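You operate a simulated robot arm through the tools that you are given. There is no shell and no other tool. Be economical: measure what you need, move in short steps, check, and stop when the job is done.

You run a simulated robot arm. Do the job below in one go: nothing can be reset, and whatever is moved stays where it is left.

JOB
Pump the inner tube on the green-legged table round with the hand pump, then screw the blue cap on.
Fine: put the pump head back on its peg.

The check looks at the end state, three seconds after you hand in, the way a careful person would. Anything else that was tipped, shoved, dropped, spilled or broken makes it a failure. A push-on lid holds only when it is set on centred and level and pressed home; a screw cap is set on level and turned clockwise until tight.

ROBOT AND FRAMES
A 7-joint arm with a fingered hand, fixed in place. Base frame: the origin is at the foot of the arm, x ahead of it, y to its left, z up; the work surface is at about z = 804. Lengths are in mm, angles in degrees, forces in N, time in s.
With the tool pointing down near the work surface it reaches from about 200 to 800 mm from the base axis. Its first joint turns from -166.0 to 166.0 degrees. Payload 4.9 kg.
The TCP is the grasp point between the finger pads, 32 mm short of the fingertips. In the tool frame z runs along the fingers and y along their closing line. The gripper opens to 192 mm. The gripper's body begins 89 mm behind the TCP. The gripper is a hand of 3 fingers: y runs from the thumb to the fingers, the wrist lies at [0, 0, -267] in the tool frame.
Orientation is told as [roll, pitch, yaw] about the base's x, y, z axes, in that order, counted from this pose: with the fingers straight down and closing along the base's y, the tool's x points along the base's -x, its y along +y and its z along -z.

CONTROLS
- The arm moves only by the tool play_rows. Its argument "increments" is a list that holds one entry, the list of rows, each a list of 6 numbers: the shift along the base's x, y, z in mm, then the turn, a rotation vector about the base's x, y, z in rad. In form: [[[dx, dy, dz, ax, ay, az], ...]]. A call has 1 to 20 rows; each row shifts and turns the commanded pose from where the row before left it. Rows are played at 5 a second. More than 50 mm and 8.6 degrees between two rows, and nothing of the call is played. Where a pose cannot be reached the arm comes as near as it can. A force on the tool above 70 N (or 10 N above the force at the start of the call, whichever is more), or a blocked arm, ends the call early, and 0.2 s more pass. In this call time passes only in rows, and 0.2 s behind the last. The reply holds the time, the measured pose of the TCP, the force on the tool along the base axes, the opening and the grip force, in the units named above and with some noise, with the torque about the TCP (base axes, N m) and any sound that the robot's microphone picked up, and new pictures: "views" is both (left out), scene, wrist or none.
- Cameras (640 x 400 px; columns grow to the right, rows downward): "scene" is fixed at [50.1, -499.8, 1395.5]; the picture's right is [0.82, -0.57, 0.00], its down [-0.33, -0.48, -0.81] and it looks along [0.47, 0.67, -0.58] (base axes); focal length 302 px, centre (320, 200). "wrist" rides on the gripper at [80, -46, -113] in the tool frame; the picture's right is [0.50, 0.87, 0.00], its down [-0.67, 0.39, -0.63] and it looks along [-0.55, 0.32, 0.78] (tool axes); focal length 226 px, centre (320, 200). There is no depth. A picture from a camera that has moved, and an enlarged one, comes with that camera's place and axes in the base frame and with its lens.
- curl_fingers(finger1, finger2, thumb_bend): sets how far each is bent, from 0 (flat) to 1 (curled in); at 0.3 the hand is open as for a grip, at 0.7 the pads meet at the TCP. One left out holds its place. A second passes; each finger stops where it meets its share of the squeeze, and holds until it gets a number again. It is the only way to open and close the hand. It gives what a move gives, with no picture; readings hold the bend of each and the force on the fingers (four entries, about 0 where the hand has none), thumb and palm.
- zoom(camera, box): a new picture of the part [left, top, right, bottom] of that camera's present view, enlarged. No time passes.
- sign_off(): hands the job in; it is judged then, once.

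Work in short steps. Places have to be worked out from the pictures, the camera data and where the tool is seen: move nearer, look again, correct. Check each grasp and each placing, and mend what went wrong. You have 120 turns and 200 pictures in all, those below and enlarged ones among them. Open the gripper and draw the arm clear of the work before you hand the job in, unless the task says otherwise; then end with one line.

The tools are called after ">>>" as name(argument=value, ...) on one line, values as JSON. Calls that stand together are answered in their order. play_rows: Moves the arm, as the interface text tells. Its arguments: {"type":"object","properties":{"increments":{"type":"array","items":{"type":"array","items":{"type":"array","items":{"type":"number"}}}},"views":{"type":"string","enum":["both","scene","wrist","none"]}},"required":["increments"]} The other tools are called the same way: curl_fingers (finger1, finger2, thumb_bend) moves the fingers one by one; zoom (camera, box) takes an enlarged picture of a part of a camera's view; sign_off () hands the job in.

At the start:

```text
time_s: 0.0
tool_pos: [606.7, -20.7, 1177.9]
tool_rot: [0.0, 0.0, -0.1]
wrist_force: [0.3, 0.1, 0.1]
wrist_torque: [0.01, 0.03, -0.02]
gripper_width: 192.1
grasp_force: 0.0
shape: jaw
bend: [0.3, 0.3, 0.3]
finger forces: [0.0, 0.1, 0.1, 0.0, 0.0, 0.0]
```

scene: 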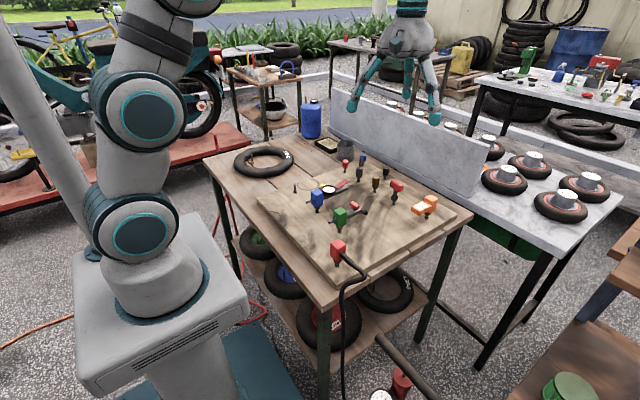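
wrist: 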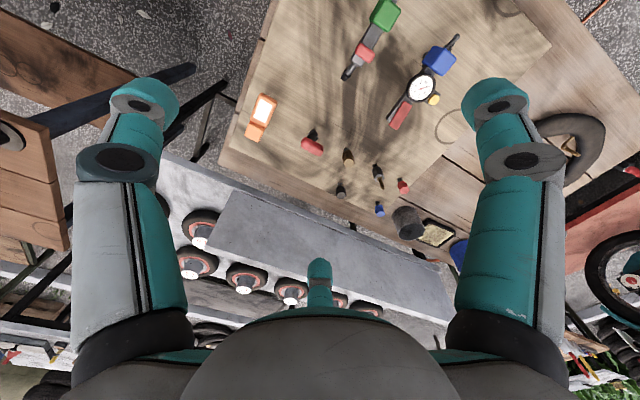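

I'll start by enlarging the work table to identify the tube, valve, pump, peg and caps.

>>> zoom(camera="scene", box=[220, 130, 350, 215])

>>> zoom(camera="scene", box=[300, 140, 460, 250])

>>> zoom(camera="scene", box=[300, 220, 480, 400])

>>> zoom(camera="scene", box=[200, 30, 340, 140])

```text
4.71 times, centred on (285, 172) of scene
camera zoom: at [50.1, -499.8, 1395.5], right [0.82, -0.57, 0.0], down [-0.33, -0.48, -0.81], along [0.47, 0.67, -0.58], focal length 1424 px, centre (485, 329)
```

zoom: 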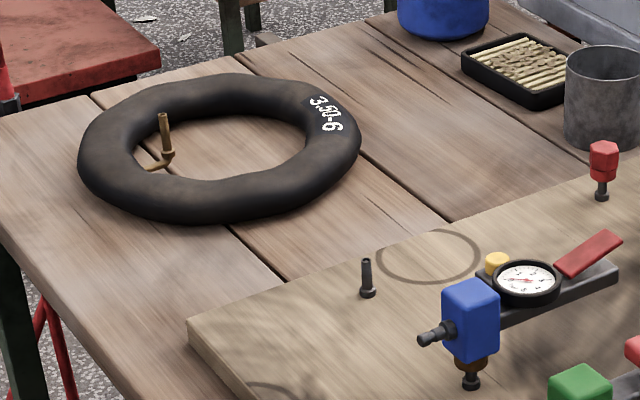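

```text
3.64 times, centred on (380, 195) of scene
camera zoom: at [50.1, -499.8, 1395.5], right [0.82, -0.57, 0.0], down [-0.33, -0.48, -0.81], along [0.47, 0.67, -0.58], focal length 1100 px, centre (102, 218)
```

zoom: 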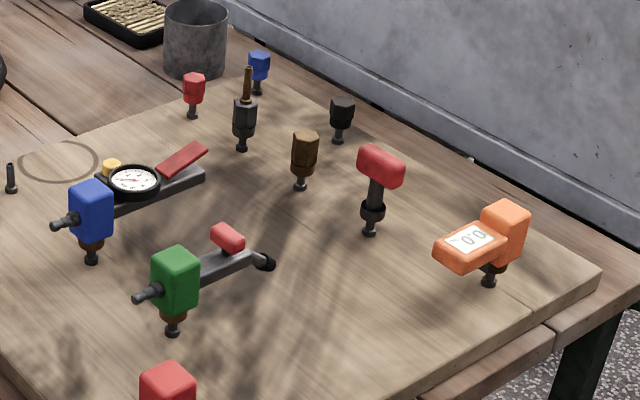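

```text
2.22 times, centred on (390, 310) of scene
camera zoom: at [50.1, -499.8, 1395.5], right [0.82, -0.57, 0.0], down [-0.33, -0.48, -0.81], along [0.47, 0.67, -0.58], focal length 672 px, centre (164, -44)
```

zoom: 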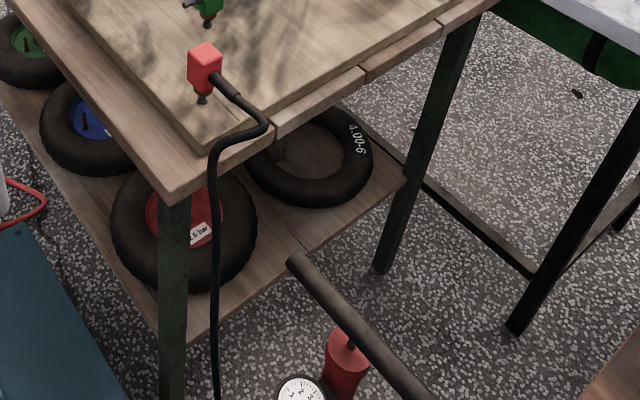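

```text
3.64 times, centred on (270, 85) of scene
camera zoom: at [50.1, -499.8, 1395.5], right [0.82, -0.57, 0.0], down [-0.33, -0.48, -0.81], along [0.47, 0.67, -0.58], focal length 1100 px, centre (502, 618)
```

zoom: 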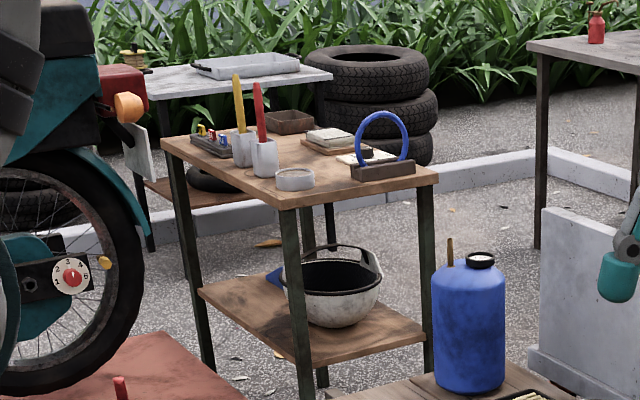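

Next, closer looks through the wrist camera at the tools on the board.

>>> zoom(camera="wrist", box=[230, 0, 480, 156])

>>> zoom(camera="wrist", box=[290, 110, 490, 250])

>>> zoom(camera="scene", box=[320, 300, 480, 400])

```text
2.56 times, centred on (355, 78) of wrist
camera zoom: at [529.3, -67.2, 1291.1], right [-0.5, 0.87, 0.0], down [0.67, 0.39, 0.63], along [0.55, 0.32, -0.78], focal length 579 px, centre (230, 512)
```

zoom: 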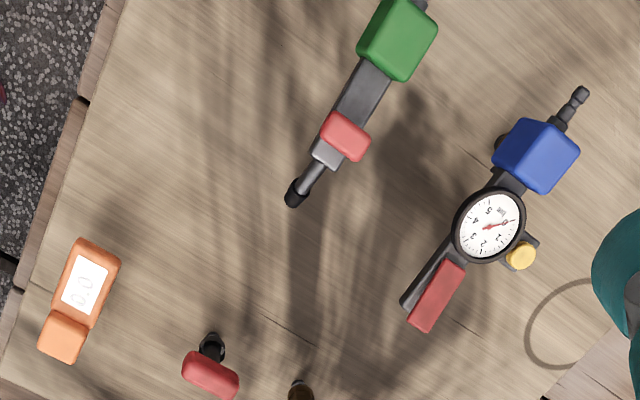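

```text
2.86 times, centred on (390, 180) of wrist
camera zoom: at [529.3, -67.2, 1291.1], right [-0.5, 0.87, 0.0], down [0.67, 0.39, 0.63], along [0.55, 0.32, -0.78], focal length 646 px, centre (120, 257)
```

zoom: 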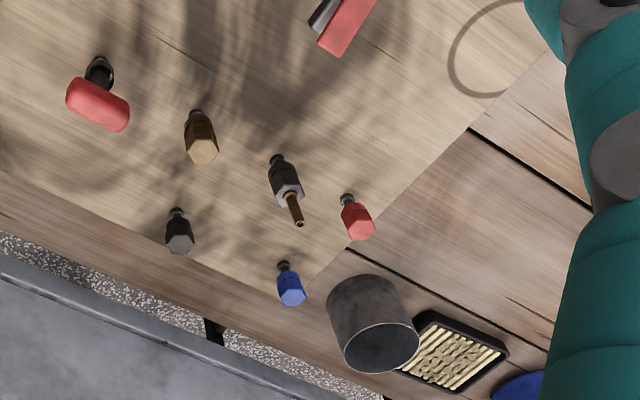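

```text
4.00 times, centred on (400, 350) of scene
camera zoom: at [50.1, -499.8, 1395.5], right [0.82, -0.57, 0.0], down [-0.33, -0.48, -0.81], along [0.47, 0.67, -0.58], focal length 1210 px, centre (0, -400)
```

zoom: 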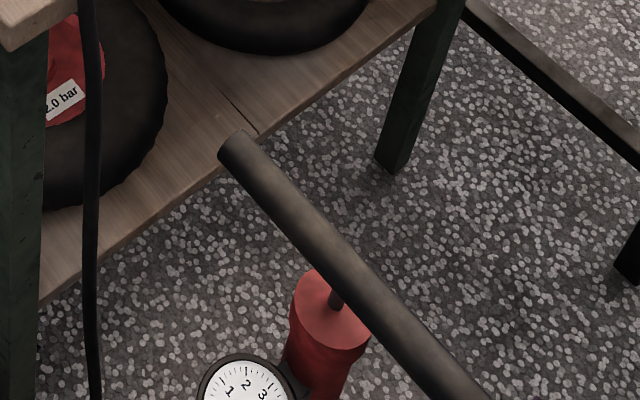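

The red head with a hose to the floor pump is the hand pump's head. I'll move nearer to see it and its peg.

>>> play_rows(increments=[[[-32, -11, -25, 0, 0, 0], [-32, -11, -25, 0, 0, 0], [-32, -11, -25, 0, 0, 0], [-32, -11, -25, 0, 0, 0], [-32, -11, -25, 0, 0, 0], [-32, -11, -25, 0, 0, 0], [-32, -11, -25, 0, 0, 0], [-32, -11, -25, 0, 0, 0]]])

```text
time_s: 1.8
tool_pos: [352.2, -109.2, 979.4]
tool_rot: [0.0, 0.0, 0.1]
wrist_force: [-1.4, 0.2, 0.1]
wrist_torque: [0.02, -0.04, 0.02]
gripper_width: 191.9
grasp_force: 0.0
shape: jaw
bend: [0.3, 0.3, 0.3]
finger forces: [0.0, 0.1, 0.0, 0.1, 0.0, 0.0]
camera wrist: at [273.8, -155.5, 1091.4], right [-0.5, 0.87, 0.0], down [0.67, 0.39, 0.63], along [0.55, 0.32, -0.78], focal length 226 px, centre (320, 200)
```

scene: 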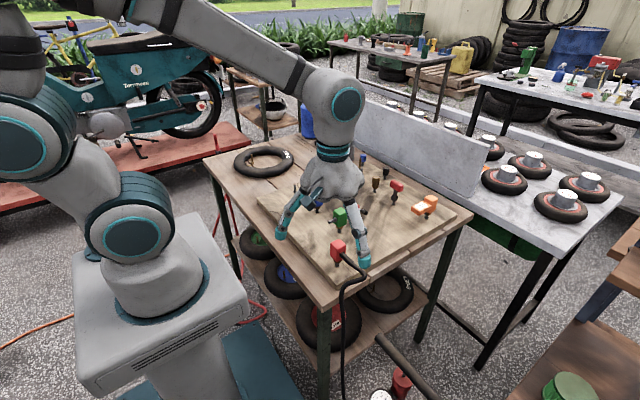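
wrist: 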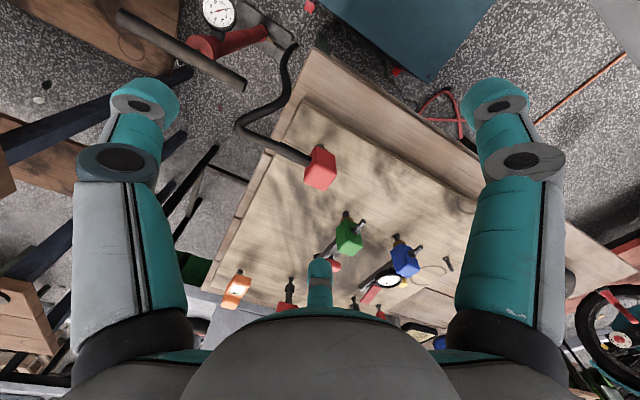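

The pump and its handle are in view; enlarge both pump and head.

>>> zoom(camera="wrist", box=[90, 0, 330, 150])

>>> zoom(camera="wrist", box=[240, 120, 400, 220])

>>> zoom(camera="scene", box=[310, 225, 390, 285])

```text
2.67 times, centred on (210, 75) of wrist
camera zoom: at [273.8, -155.5, 1091.4], right [-0.5, 0.87, 0.0], down [0.67, 0.39, 0.63], along [0.55, 0.32, -0.78], focal length 603 px, centre (613, 533)
```

zoom: 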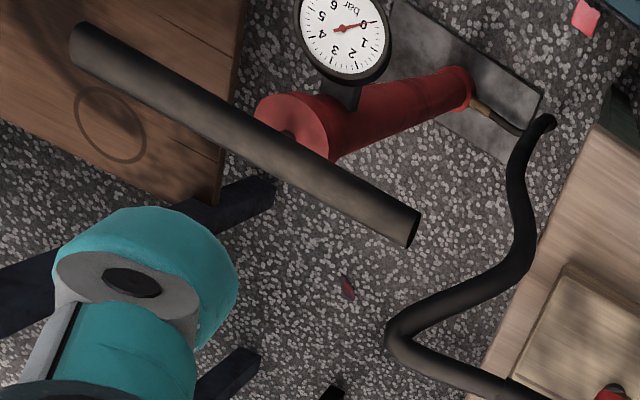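

```text
4.00 times, centred on (320, 170) of wrist
camera zoom: at [273.8, -155.5, 1091.4], right [-0.5, 0.87, 0.0], down [0.67, 0.39, 0.63], along [0.55, 0.32, -0.78], focal length 904 px, centre (320, 320)
```

zoom: 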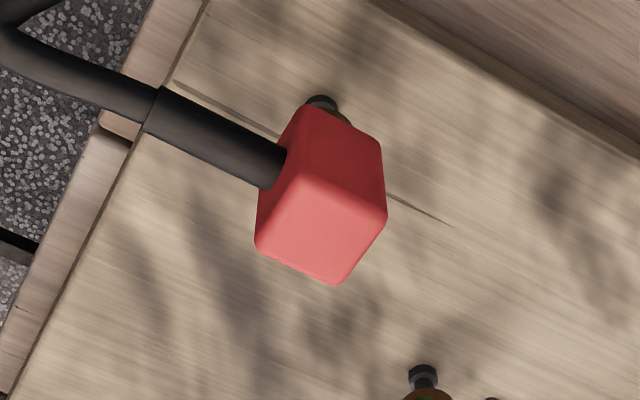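

```text
6.67 times, centred on (350, 255) of scene
camera zoom: at [50.1, -499.8, 1395.5], right [0.82, -0.57, 0.0], down [-0.33, -0.48, -0.81], along [0.47, 0.67, -0.58], focal length 2017 px, centre (120, -167)
```

zoom: 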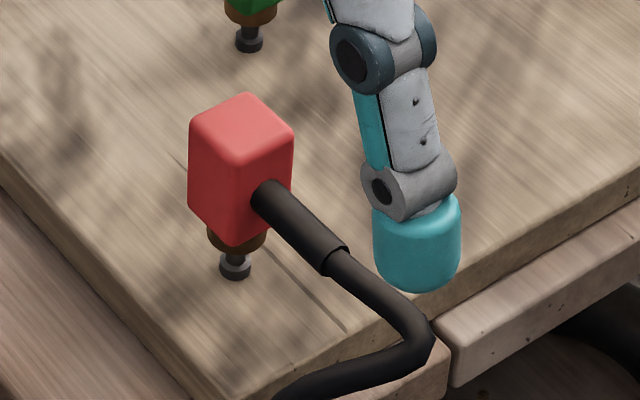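

Head centre is about (397, -84, 862) on a peg with its base at z≈805; handle lies along y at x≈433, y −425…−227, z≈633. Now I look at the tube's valve.

>>> play_rows(increments=[[[0, 48, 0, 0, 0, 0], [0, 48, 0, 0, 0, 0], [0, 48, 0, 0, 0, 0], [0, 48, 0, 0, 0, 0], [0, 48, 0, 0, 0, 0], [0, 48, 0, 0, 0, 0], [0, 48, 0, 0, 0, 0], [0, 48, 0, 0, 0, 0], [0, 48, 0, 0, 0, 0], [0, 48, 0, 0, 0, 0], [0, 48, 0, 0, 0, 0], [0, 47, -20, 0, 0, 0]]])

```text
refused: row 12 steps farther than a row can; nothing moved
```

Slightly too long a last step; shortening it.

>>> play_rows(increments=[[[0, 48, 0, 0, 0, 0], [0, 48, 0, 0, 0, 0], [0, 48, 0, 0, 0, 0], [0, 48, 0, 0, 0, 0], [0, 48, 0, 0, 0, 0], [0, 48, 0, 0, 0, 0], [0, 48, 0, 0, 0, 0], [0, 48, 0, 0, 0, 0], [0, 48, 0, 0, 0, 0], [0, 48, 0, 0, 0, 0], [0, 48, 0, 0, 0, 0], [0, 44, -15, 0, 0, 0]]])

>>> zoom(camera="wrist", box=[220, 110, 420, 235])

```text
time_s: 4.4
tool_pos: [353.6, 465.1, 963.6]
tool_rot: [0.1, 0.0, 0.0]
wrist_force: [0.1, -1.2, 0.5]
wrist_torque: [-0.03, 0.03, -0.01]
gripper_width: 191.9
grasp_force: 0.1
shape: jaw
bend: [0.3, 0.3, 0.3]
finger forces: [0.0, 0.0, 0.1, 0.1, 0.0, 0.0]
camera wrist: at [274.6, 418.6, 1075.4], right [-0.5, 0.87, 0.0], down [0.67, 0.39, 0.63], along [0.55, 0.32, -0.77], focal length 226 px, centre (320, 200)
```

scene: 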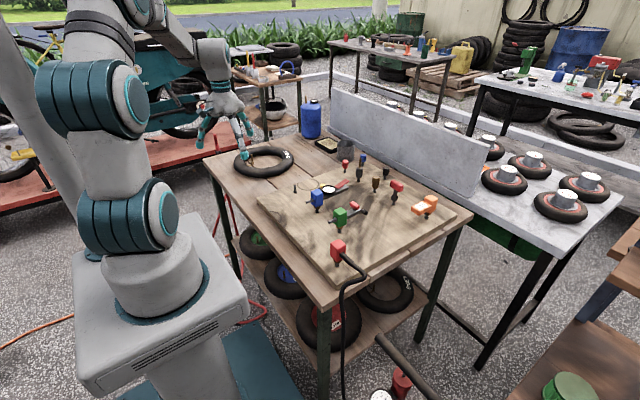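
wrist: 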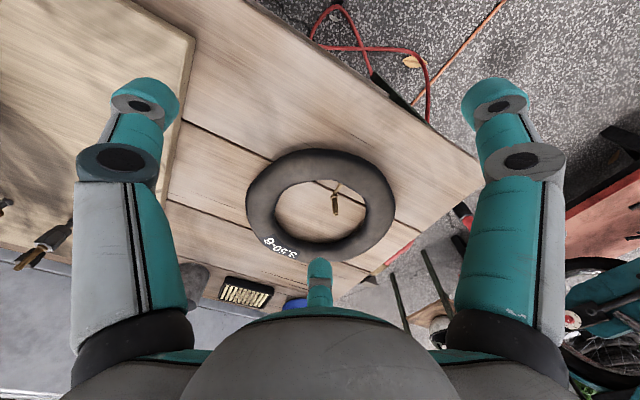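

```text
3.20 times, centred on (320, 172) of wrist
camera zoom: at [274.6, 418.6, 1075.4], right [-0.5, 0.87, 0.0], down [0.67, 0.39, 0.63], along [0.55, 0.32, -0.77], focal length 723 px, centre (320, 288)
```

zoom: 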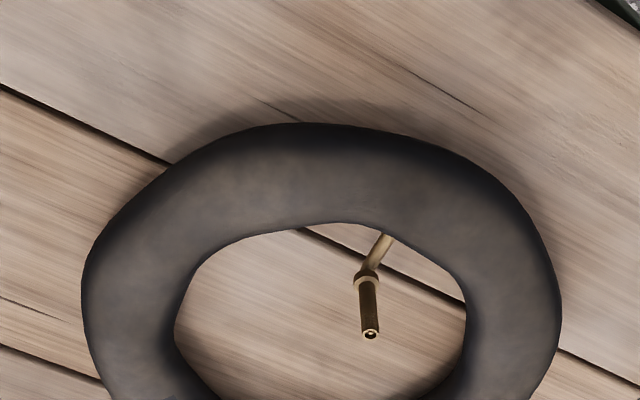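

Valve tip is about (454, 550, 840), stem ~35 mm vertical. Now to the pump head, turning +60° so the hose will lie in the gap between two fingers.

>>> play_rows(increments=[[[3.5, -46, 0, 0, 0, 0.0873], [3.5, -46, 0, 0, 0, 0.0873], [3.5, -46, 0, 0, 0, 0.0873], [3.5, -46, 0, 0, 0, 0.0873], [3.5, -46, 0, 0, 0, 0.0873], [3.5, -46, 0, 0, 0, 0.0873], [3.5, -46, 0, 0, 0, 0.0873], [3.5, -46, 0, 0, 0, 0.0873], [3.5, -46, 0, 0, 0, 0.0873], [3.5, -46, 0, 0, 0, 0.0873], [3.5, -46, 0, 0, 0, 0.0873], [4.5, -43, 0, 0, 0, 0.0873]]])

```text
time_s: 7.0
tool_pos: [395.5, -86.4, 961.7]
tool_rot: [0.0, 0.0, 60.1]
wrist_force: [-0.1, -0.8, 0.3]
wrist_torque: [0.03, -0.02, -0.03]
gripper_width: 191.7
grasp_force: 0.2
shape: jaw
bend: [0.3, 0.3, 0.3]
finger forces: [0.1, 0.0, 0.1, 0.0, 0.0, 0.0]
camera wrist: at [396.8, -178.9, 1074.5], right [-1.0, 0.0, 0.0], down [0.0, 0.78, 0.63], along [0.0, 0.63, -0.78], focal length 226 px, centre (320, 200)
```

scene: 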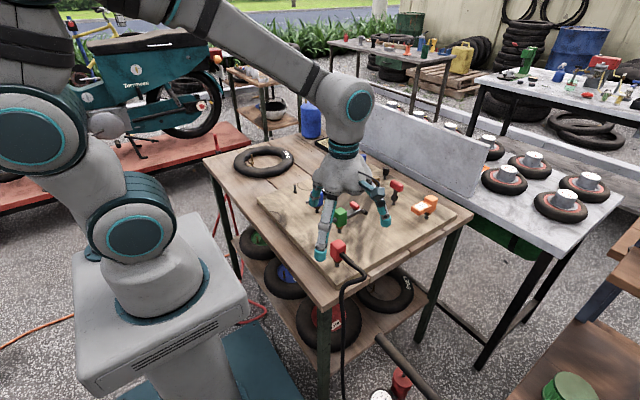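
wrist: 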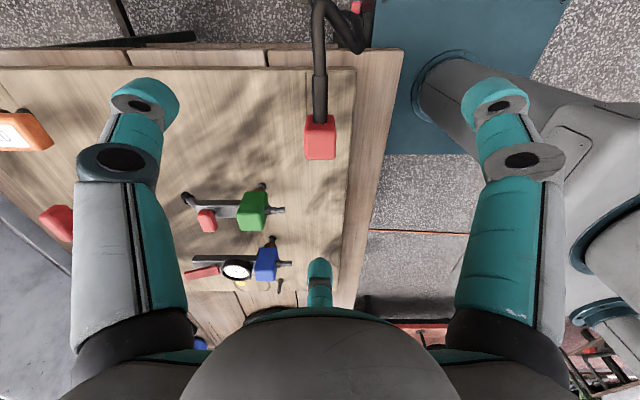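

Head sits right below at (397, −85). Descend to z≈874, so fingertips reach about the bottom of the red box.

>>> play_rows(increments=[[[1.5, 1, -30, 0, 0, 0], [0, 0, -30, 0, 0, 0], [0, 0, -28, 0, 0, 0]]])

>>> zoom(camera="wrist", box=[200, 100, 440, 250])

>>> zoom(camera="scene", box=[280, 190, 440, 290])

```text
time_s: 7.8
tool_pos: [395.4, -87.4, 876.4]
tool_rot: [-0.1, 0.0, 60.0]
wrist_force: [1.0, -0.6, 0.0]
wrist_torque: [0.01, 0.04, 0.01]
gripper_width: 192.0
grasp_force: 0.0
shape: jaw
bend: [0.3, 0.3, 0.3]
finger forces: [0.1, 0.0, 0.0, 0.0, 0.0, 0.0]
camera wrist: at [396.5, -178.1, 988.4], right [-1.0, 0.0, 0.0], down [0.0, 0.78, 0.63], along [0.0, 0.63, -0.78], focal length 226 px, centre (320, 200)
```

scene: 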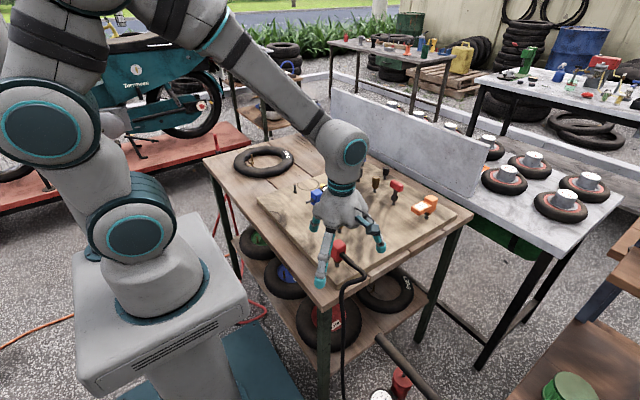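
wrist: 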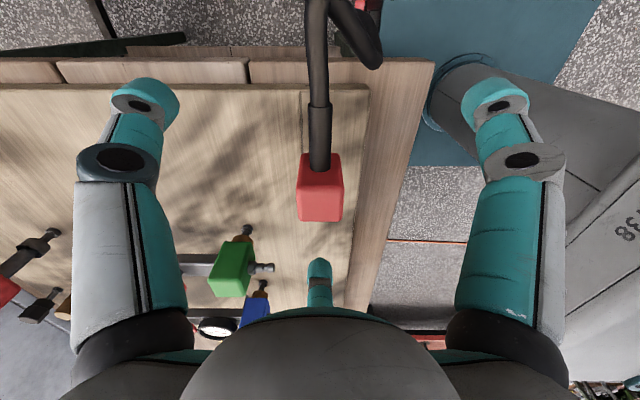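

```text
2.67 times, centred on (320, 175) of wrist
camera zoom: at [396.5, -178.1, 988.4], right [-1.0, 0.0, 0.0], down [0.0, 0.78, 0.63], along [0.0, 0.63, -0.78], focal length 603 px, centre (320, 267)
```

zoom: 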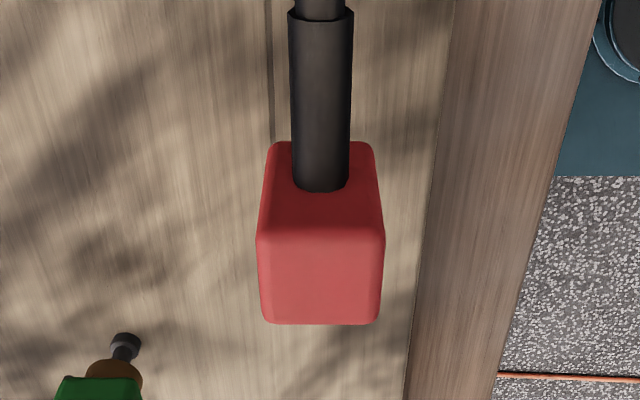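

```text
4.00 times, centred on (360, 240) of scene
camera zoom: at [50.1, -499.8, 1395.5], right [0.82, -0.57, 0.0], down [-0.33, -0.48, -0.81], along [0.47, 0.67, -0.58], focal length 1210 px, centre (160, 40)
```

zoom: 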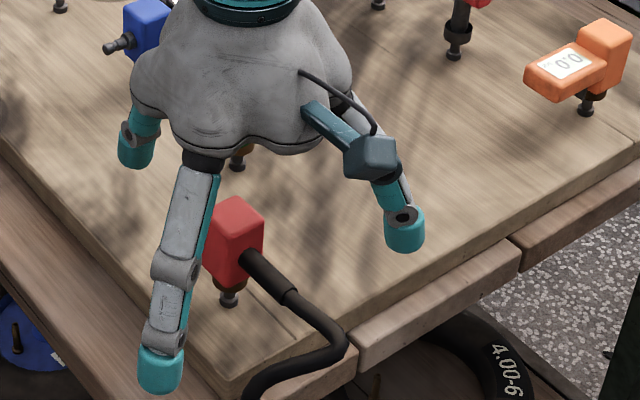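

Box is centred under the palm (≈396, −88). Close the fingers on it.

>>> curl_fingers(finger1=0.8, finger2=0.8, thumb_bend=0.8)

>>> zoom(camera="scene", box=[280, 190, 440, 290])

>>> zoom(camera="wrist", box=[200, 100, 440, 250])

```text
time_s: 8.8
tool_pos: [394.9, -86.0, 877.2]
tool_rot: [-0.1, 0.1, 60.0]
wrist_force: [6.4, -3.7, -4.5]
wrist_torque: [-0.16, -0.28, -0.01]
gripper_width: 28.4
grasp_force: 24.0
shape: fingers
bend: [0.62, 0.63, 0.65]
finger forces: [13.0, 12.6, 0.1, 0.0, 22.1, 0.0]
```

```text
4.00 times, centred on (360, 240) of scene
camera zoom: at [50.1, -499.8, 1395.5], right [0.82, -0.57, 0.0], down [-0.33, -0.48, -0.81], along [0.47, 0.67, -0.58], focal length 1210 px, centre (160, 40)
```

zoom: 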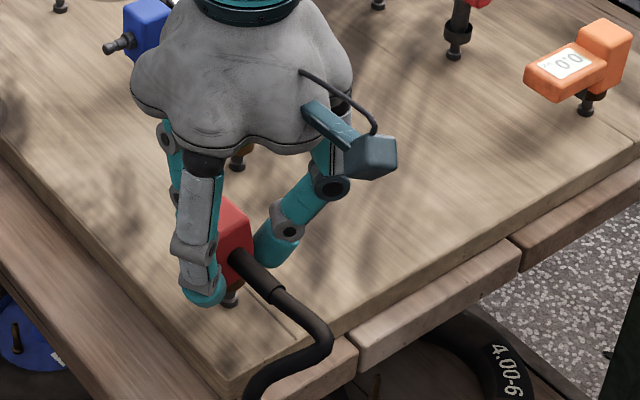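

```text
2.67 times, centred on (320, 175) of wrist
camera zoom: at [396.6, -178.1, 988.6], right [-1.0, 0.0, 0.0], down [0.0, 0.78, 0.63], along [0.0, 0.63, -0.78], focal length 603 px, centre (320, 267)
```

zoom: 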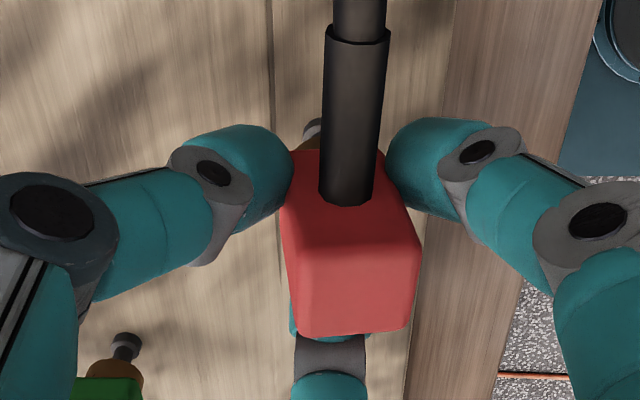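

The thumb presses harder and leans the head toward −x. I'll ease the thumb a little to balance.

>>> curl_fingers(thumb_bend=0.62)

>>> zoom(camera="wrist", box=[200, 100, 440, 250])

```text
time_s: 9.8
tool_pos: [394.5, -86.5, 874.4]
tool_rot: [0.0, 0.1, 60.0]
wrist_force: [-3.8, 4.1, -1.8]
wrist_torque: [0.17, 0.14, 0.02]
gripper_width: 31.2
grasp_force: 9.3
shape: fingers
bend: [0.64, 0.66, 0.61]
finger forces: [7.2, 9.1, 0.1, 0.0, 2.1, 0.0]
```

```text
2.67 times, centred on (320, 175) of wrist
camera zoom: at [395.9, -178.0, 988.2], right [-1.0, 0.0, 0.0], down [0.0, 0.78, 0.63], along [0.0, 0.63, -0.78], focal length 603 px, centre (320, 267)
```

zoom: 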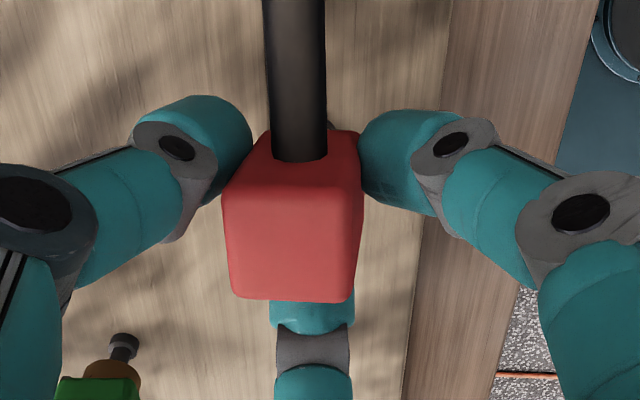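

It now leans the other way; the middle, about 0.635, should be upright.

>>> curl_fingers(thumb_bend=0.637)

>>> zoom(camera="wrist", box=[200, 100, 440, 250])

>>> zoom(camera="scene", box=[300, 220, 380, 270])

```text
time_s: 10.8
tool_pos: [394.8, -86.4, 874.7]
tool_rot: [-0.2, 0.0, 60.0]
wrist_force: [-3.0, 2.9, -3.0]
wrist_torque: [0.16, 0.15, 0.02]
gripper_width: 30.5
grasp_force: 10.7
shape: fingers
bend: [0.64, 0.66, 0.61]
finger forces: [8.0, 9.4, 0.0, 0.1, 3.1, 0.1]
```

```text
2.67 times, centred on (320, 175) of wrist
camera zoom: at [396.1, -178.0, 988.3], right [-1.0, 0.0, 0.0], down [0.0, 0.78, 0.63], along [0.0, 0.63, -0.78], focal length 603 px, centre (320, 267)
```

zoom: 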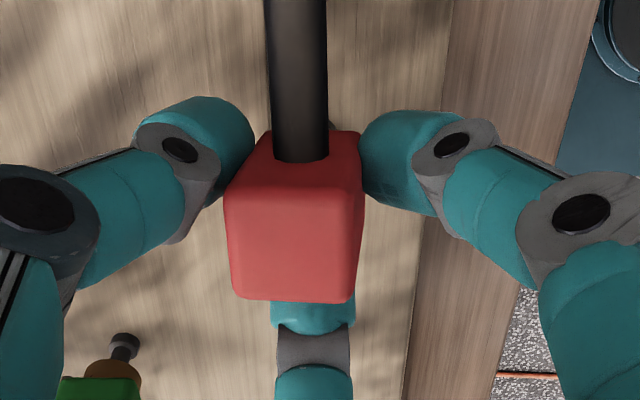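

```text
8.00 times, centred on (340, 245) of scene
camera zoom: at [50.1, -499.8, 1395.5], right [0.82, -0.57, 0.0], down [-0.33, -0.48, -0.81], along [0.47, 0.67, -0.58], focal length 2420 px, centre (160, -160)
```

zoom: 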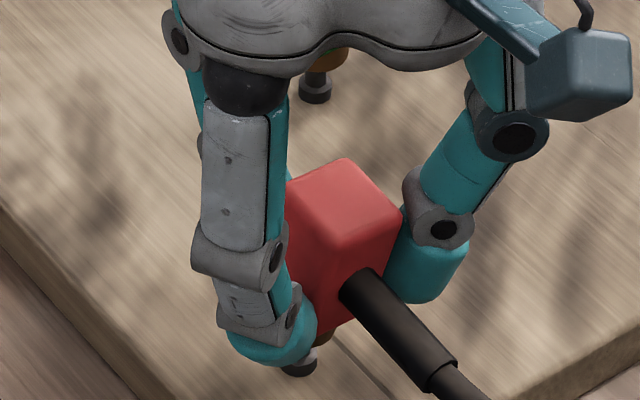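

The fingers behave like springs (thumb about twice as stiff), so thumb ≈0.72 should balance the others.

>>> curl_fingers(thumb_bend=0.72)

>>> zoom(camera="wrist", box=[200, 100, 440, 250])

```text
time_s: 11.8
tool_pos: [395.5, -86.8, 875.3]
tool_rot: [-0.1, 0.0, 60.0]
wrist_force: [1.4, -0.8, 0.7]
wrist_torque: [-0.01, -0.09, -0.03]
gripper_width: 29.3
grasp_force: 17.4
shape: fingers
bend: [0.63, 0.65, 0.64]
finger forces: [10.7, 11.3, 0.0, 0.0, 12.9, 0.0]
```

```text
2.67 times, centred on (320, 175) of wrist
camera zoom: at [396.5, -178.1, 988.6], right [-1.0, 0.0, 0.0], down [0.0, 0.78, 0.63], along [0.0, 0.63, -0.78], focal length 603 px, centre (320, 267)
```

zoom: 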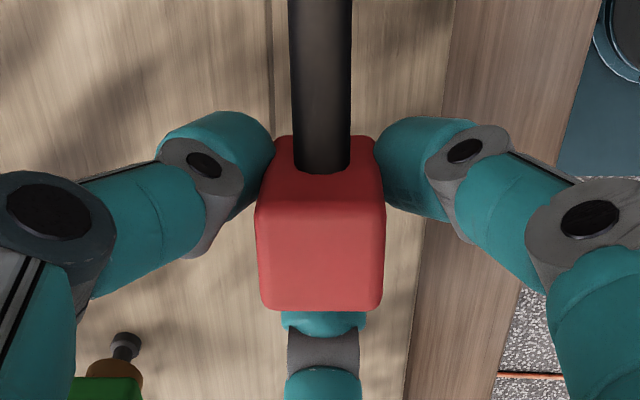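

Centred now with balanced forces. Lift straight up and watch the head come off the peg.

>>> play_rows(increments=[[[0, 0, 8, 0, 0, 0], [0, 0, 8, 0, 0, 0], [0, 0, 10, 0, 0, 0], [0, 0, 15, 0, 0, 0], [0, 0, 15, 0, 0, 0]]])

>>> zoom(camera="scene", box=[290, 190, 390, 270])

>>> zoom(camera="wrist", box=[200, 100, 440, 250])

```text
time_s: 13.0
tool_pos: [396.5, -88.0, 932.9]
tool_rot: [0.0, 0.0, 60.1]
wrist_force: [0.0, -0.1, -1.0]
wrist_torque: [0.05, 0.01, 0.03]
gripper_width: 28.9
grasp_force: 17.1
shape: fingers
bend: [0.63, 0.65, 0.65]
finger forces: [11.2, 11.1, 0.0, 0.0, 12.2, 0.0]
camera wrist: at [398.4, -178.4, 1044.3], right [-1.0, 0.0, 0.0], down [0.0, 0.78, 0.63], along [0.0, 0.63, -0.78], focal length 226 px, centre (320, 200)
```

scene: 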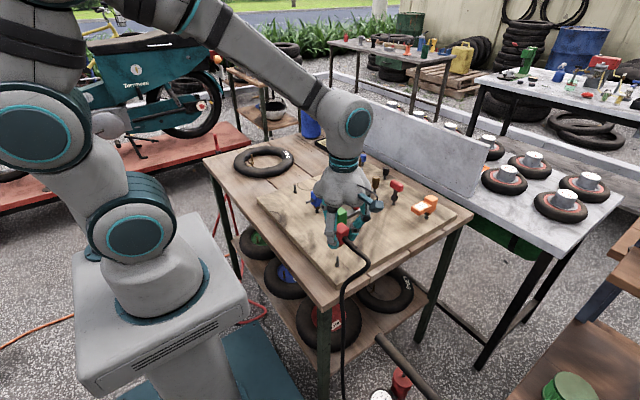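
wrist: 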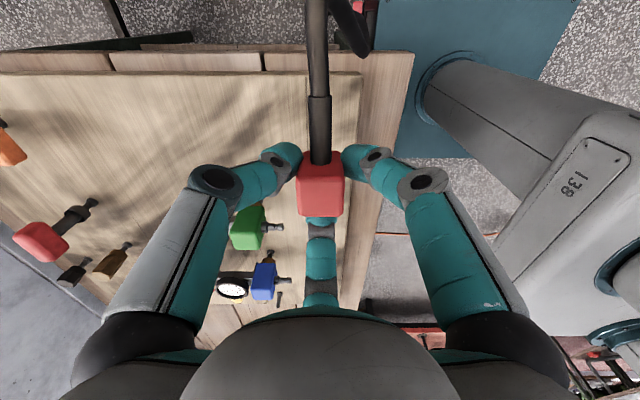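

```text
5.00 times, centred on (340, 230) of scene
camera zoom: at [50.1, -499.8, 1395.5], right [0.82, -0.57, 0.0], down [-0.33, -0.48, -0.81], along [0.47, 0.67, -0.58], focal length 1513 px, centre (220, 50)
```

zoom: 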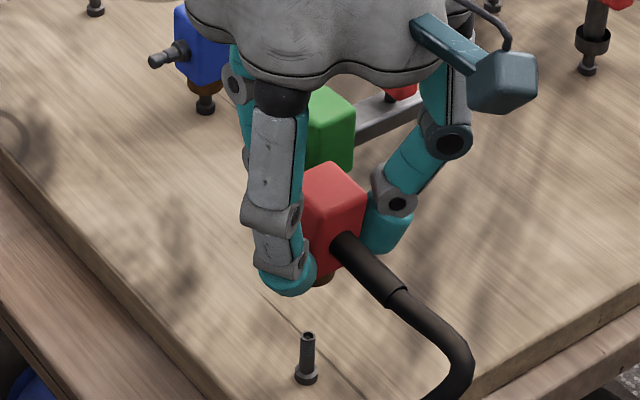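

```text
2.67 times, centred on (320, 175) of wrist
camera zoom: at [398.4, -178.4, 1044.3], right [-1.0, 0.0, 0.0], down [0.0, 0.78, 0.63], along [0.0, 0.63, -0.78], focal length 603 px, centre (320, 267)
```

zoom: 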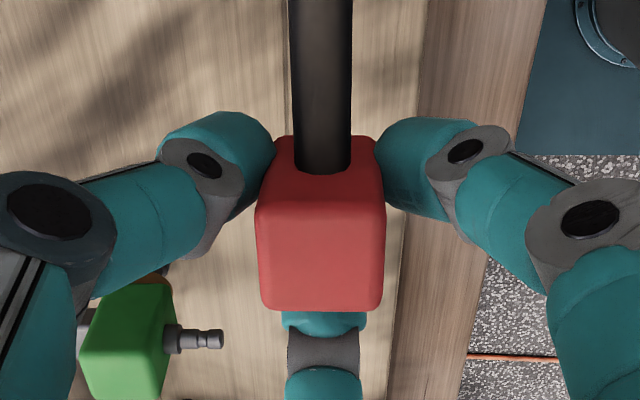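

Head is off the peg (peg tip z≈836), held leaning slightly (~5° toward −y). Lift and carry it toward the tube along the near side, watching the hose.

>>> play_rows(increments=[[[-10, 0, 30, 0, 0, 0], [-10, 20, 30, 0, 0, 0], [-10, 40, 0, 0, 0, 0], [0, 40, 0, 0, 0, 0], [0, 40, 0, 0, 0, 0], [0, 40, 0, 0, 0, 0], [0, 40, 0, 0, 0, 0], [0, 40, 0, 0, 0, 0], [0, 40, 0, 0, 0, 0]]])

```text
time_s: 15.0
tool_pos: [365.5, 214.6, 991.1]
tool_rot: [-0.1, -0.1, 60.0]
wrist_force: [0.1, 0.6, -1.7]
wrist_torque: [0.01, -0.02, 0.01]
gripper_width: 28.6
grasp_force: 16.8
shape: fingers
bend: [0.63, 0.65, 0.65]
finger forces: [11.0, 10.9, 0.1, 0.0, 12.2, 0.1]
camera wrist: at [367.0, 123.2, 1103.0], right [-1.0, 0.0, 0.0], down [0.0, 0.78, 0.63], along [0.0, 0.63, -0.78], focal length 226 px, centre (320, 200)
```

scene: 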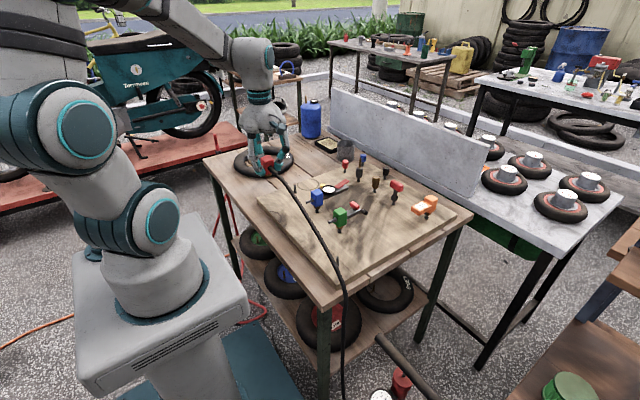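
wrist: 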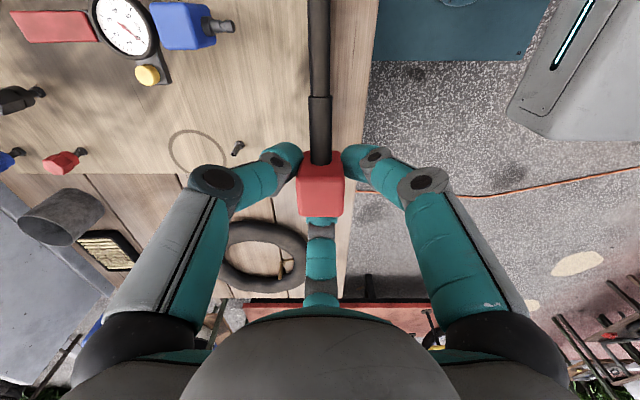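

Hose follows freely. Refine the valve's place from here before approaching.

>>> zoom(camera="wrist", box=[200, 200, 320, 320])

>>> zoom(camera="scene", box=[220, 130, 310, 190])

```text
3.33 times, centred on (260, 260) of wrist
camera zoom: at [367.0, 123.2, 1103.0], right [-1.0, 0.0, 0.0], down [0.0, 0.78, 0.63], along [0.0, 0.63, -0.78], focal length 754 px, centre (520, 0)
```

zoom: 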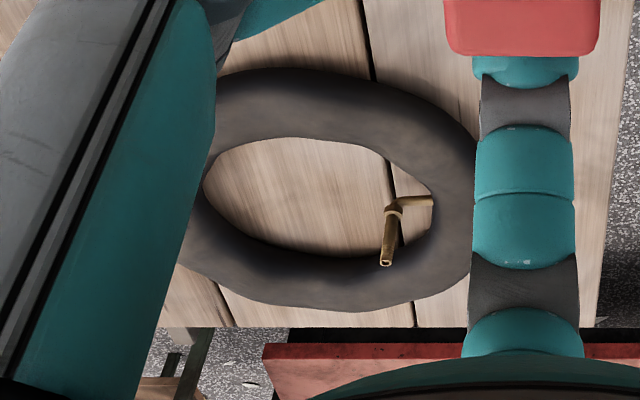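

```text
6.67 times, centred on (265, 160) of scene
camera zoom: at [50.1, -499.8, 1395.5], right [0.82, -0.57, 0.0], down [-0.33, -0.48, -0.81], along [0.47, 0.67, -0.58], focal length 2017 px, centre (687, 467)
```

zoom: 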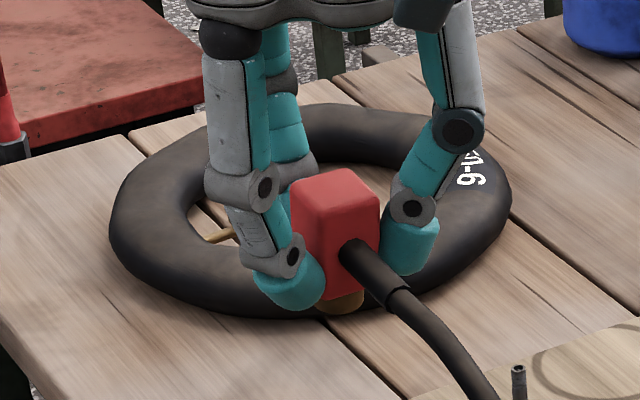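

Valve tip ≈(452, 549.5, 840). Move above it with the small tilt correction about x to make the head upright.

>>> play_rows(increments=[[[10.7, 42.5, 0, -0.01125, 0, 0], [10.7, 42.5, 0, -0.01125, 0, 0], [10.7, 42.5, 0, -0.01125, 0, 0], [10.7, 42.5, 0, -0.01125, 0, 0], [10.7, 42.5, 0, -0.01125, 0, 0], [10.7, 42.5, 0, -0.01125, 0, 0], [10.7, 42.5, 0, -0.01125, 0, 0], [10.7, 42.5, 0, -0.01125, 0, 0], [0, 0, -33, 0, 0, 0], [0, 0, -33, 0, 0, 0]]])

>>> zoom(camera="scene", box=[220, 120, 310, 180])

>>> zoom(camera="wrist", box=[240, 125, 400, 225])

```text
time_s: 17.2
tool_pos: [450.1, 553.9, 925.9]
tool_rot: [-2.6, 4.4, 60.0]
wrist_force: [0.4, 1.0, 1.1]
wrist_torque: [0.01, -0.03, 0.01]
gripper_width: 28.7
grasp_force: 17.3
shape: fingers
bend: [0.63, 0.65, 0.65]
finger forces: [11.1, 10.5, 0.0, 0.1, 12.2, 0.0]
camera wrist: at [451.8, 472.8, 1046.1], right [-1.0, 0.0, 0.0], down [0.0, 0.83, 0.56], along [0.0, 0.56, -0.83], focal length 226 px, centre (320, 200)
```

scene: 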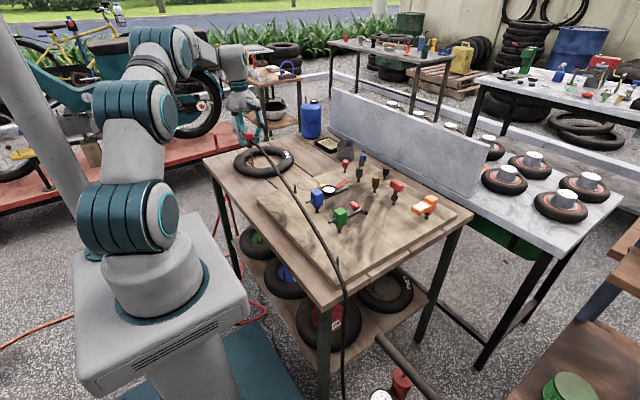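
wrist: 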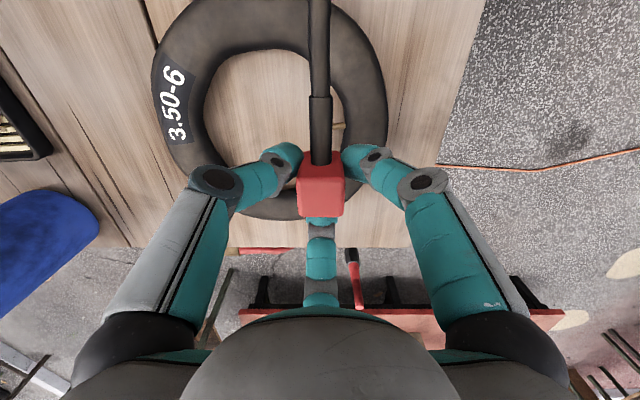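

```text
6.67 times, centred on (265, 150) of scene
camera zoom: at [50.1, -499.8, 1395.5], right [0.82, -0.57, 0.0], down [-0.33, -0.48, -0.81], along [0.47, 0.67, -0.58], focal length 2017 px, centre (687, 533)
```

zoom: 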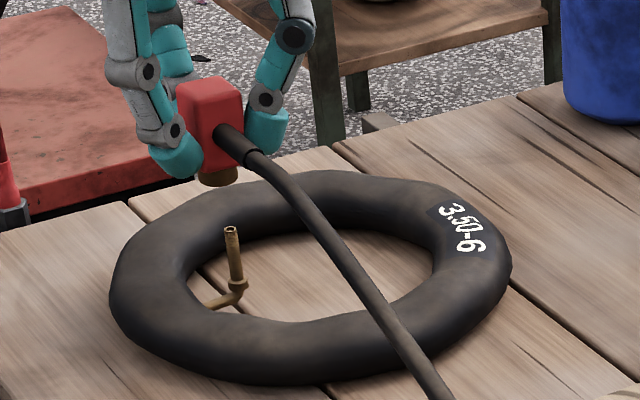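

```text
4.00 times, centred on (320, 175) of wrist
camera zoom: at [451.8, 472.8, 1046.1], right [-1.0, 0.0, 0.0], down [0.0, 0.83, 0.56], along [0.0, 0.56, -0.83], focal length 904 px, centre (320, 300)
```

zoom: 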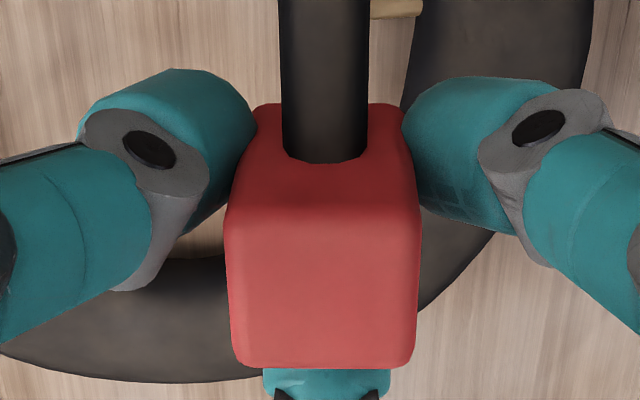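

Scene view shows the head still leaning a few degrees toward −y and slightly left of the stem. Correct tilt and position, and lower somewhat.

>>> play_rows(increments=[[[0.5, -1, -8, -0.035, 0, 0], [0.5, -1, -8, -0.035, 0, 0]]])

>>> zoom(camera="scene", box=[230, 130, 278, 160])

>>> zoom(camera="wrist", box=[240, 125, 400, 225])

```text
time_s: 17.8
tool_pos: [452.6, 551.9, 909.7]
tool_rot: [-4.6, 7.8, 59.7]
wrist_force: [-0.2, 0.3, -0.5]
wrist_torque: [0.01, 0.02, 0.01]
gripper_width: 28.5
grasp_force: 16.4
shape: fingers
bend: [0.63, 0.65, 0.65]
finger forces: [11.1, 10.6, 0.0, 0.1, 12.2, 0.1]
camera wrist: at [453.2, 479.5, 1036.0], right [-1.0, 0.0, 0.0], down [0.0, 0.87, 0.5], along [0.0, 0.5, -0.87], focal length 226 px, centre (320, 200)
```

scene: 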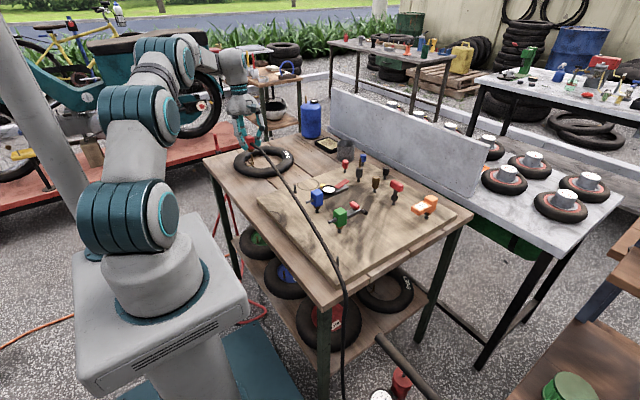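
wrist: 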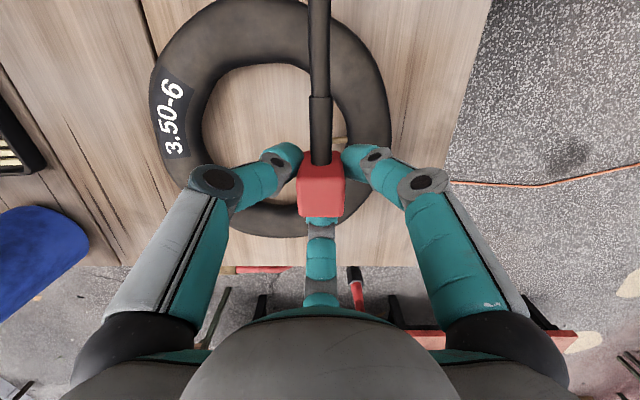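

```text
13.33 times, centred on (254, 145) of scene
camera zoom: at [50.1, -499.8, 1395.5], right [0.82, -0.57, 0.0], down [-0.33, -0.48, -0.81], along [0.47, 0.67, -0.58], focal length 4034 px, centre (1200, 933)
```

zoom: 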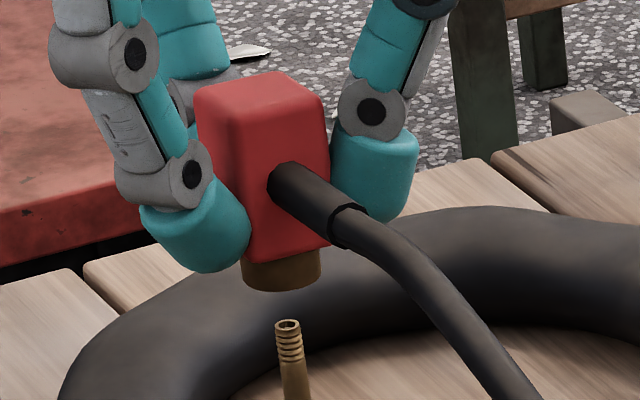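

```text
4.00 times, centred on (320, 175) of wrist
camera zoom: at [453.2, 479.5, 1036.0], right [-1.0, 0.0, 0.0], down [0.0, 0.87, 0.5], along [0.0, 0.5, -0.87], focal length 904 px, centre (320, 300)
```

zoom: 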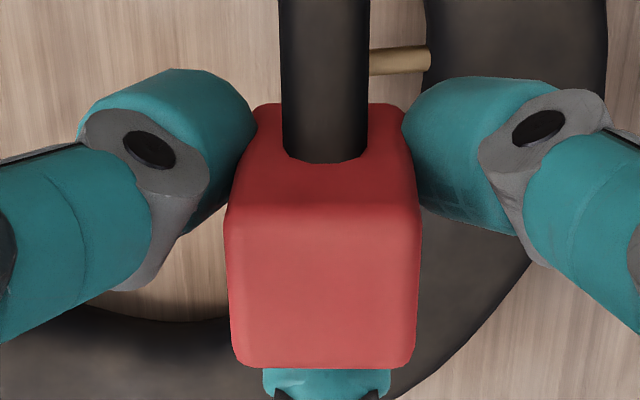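

Head now upright and aligned in the scene plane; combining rays the stem is about (451, 545). Shift slightly and lower until near the tip.

>>> play_rows(increments=[[[-1.3, -1.8, -6, 0, 0, 0], [0, 0, -6, 0, 0, 0]]], views="none")

>>> zoom(camera="scene", box=[238, 135, 270, 155])

>>> zoom(camera="wrist", box=[240, 125, 400, 225])

```text
time_s: 18.4
tool_pos: [450.2, 550.4, 897.3]
tool_rot: [-4.6, 7.9, 59.8]
wrist_force: [-0.1, 0.0, -0.1]
wrist_torque: [0.03, -0.04, 0.01]
gripper_width: 28.6
grasp_force: 17.0
shape: fingers
bend: [0.63, 0.65, 0.65]
finger forces: [11.1, 10.4, 0.0, 0.0, 12.2, 0.0]
```

```text
16.00 times, centred on (254, 145) of scene
camera zoom: at [50.1, -499.8, 1395.5], right [0.82, -0.57, 0.0], down [-0.33, -0.48, -0.81], along [0.47, 0.67, -0.58], focal length 4841 px, centre (1376, 1080)
```

zoom: 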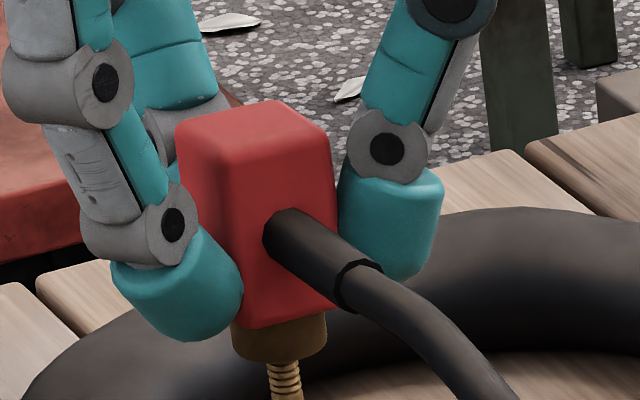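

```text
4.00 times, centred on (320, 175) of wrist
camera zoom: at [452.0, 477.4, 1022.9], right [-1.0, 0.0, 0.0], down [0.0, 0.87, 0.5], along [0.0, 0.5, -0.87], focal length 904 px, centre (320, 300)
```

zoom: 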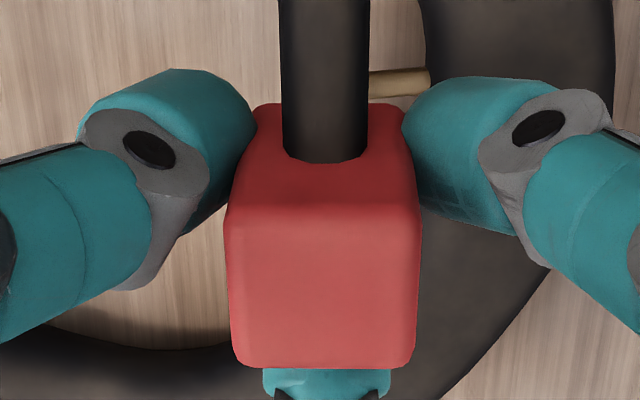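

Looks aligned; no force yet. Continue down gently in 2–3 mm steps, watching force and sound.

>>> play_rows(increments=[[[0, 0, -2.5, 0, 0, 0], [0, 0, -2.5, 0, 0, 0]]], views="none")

>>> zoom(camera="scene", box=[238, 138, 270, 158])

```text
time_s: 19.0
tool_pos: [450.4, 550.7, 892.0]
tool_rot: [-4.6, 7.9, 59.7]
wrist_force: [0.8, 0.6, -2.6]
wrist_torque: [0.0, -0.01, 0.0]
gripper_width: 28.3
grasp_force: 16.8
shape: fingers
bend: [0.63, 0.65, 0.65]
finger forces: [11.0, 10.5, 0.0, 0.0, 12.3, 0.0]
```

```text
16.00 times, centred on (254, 148) of scene
camera zoom: at [50.1, -499.8, 1395.5], right [0.82, -0.57, 0.0], down [-0.33, -0.48, -0.81], along [0.47, 0.67, -0.58], focal length 4841 px, centre (1376, 1032)
```

zoom: 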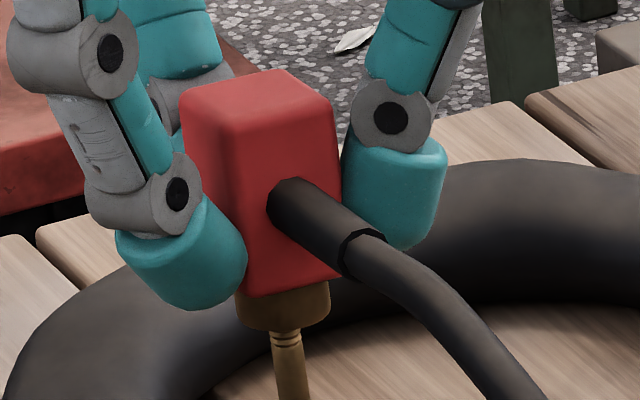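

It appears to be entering. Go further down.

>>> play_rows(increments=[[[0, 0, -2.5, 0, 0, 0], [0, 0, -2.5, 0, 0, 0], [0, 0, -2, 0, 0, 0]]], views="none")

>>> zoom(camera="scene", box=[238, 138, 270, 158])

```text
time_s: 19.8
tool_pos: [451.4, 550.1, 885.2]
tool_rot: [-4.5, 7.9, 59.7]
wrist_force: [-0.6, -0.2, -0.5]
wrist_torque: [0.07, 0.01, 0.01]
gripper_width: 28.6
grasp_force: 17.3
shape: fingers
bend: [0.63, 0.65, 0.65]
finger forces: [11.2, 11.1, 0.0, 0.1, 12.2, 0.0]
```

```text
16.00 times, centred on (254, 148) of scene
camera zoom: at [50.1, -499.8, 1395.5], right [0.82, -0.57, 0.0], down [-0.33, -0.48, -0.81], along [0.47, 0.67, -0.58], focal length 4841 px, centre (1376, 1032)
```

zoom: 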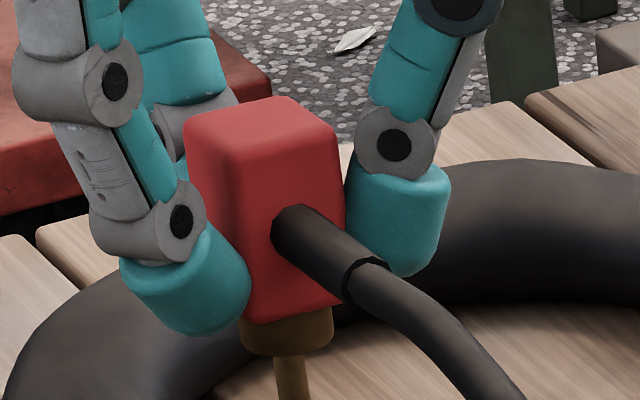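

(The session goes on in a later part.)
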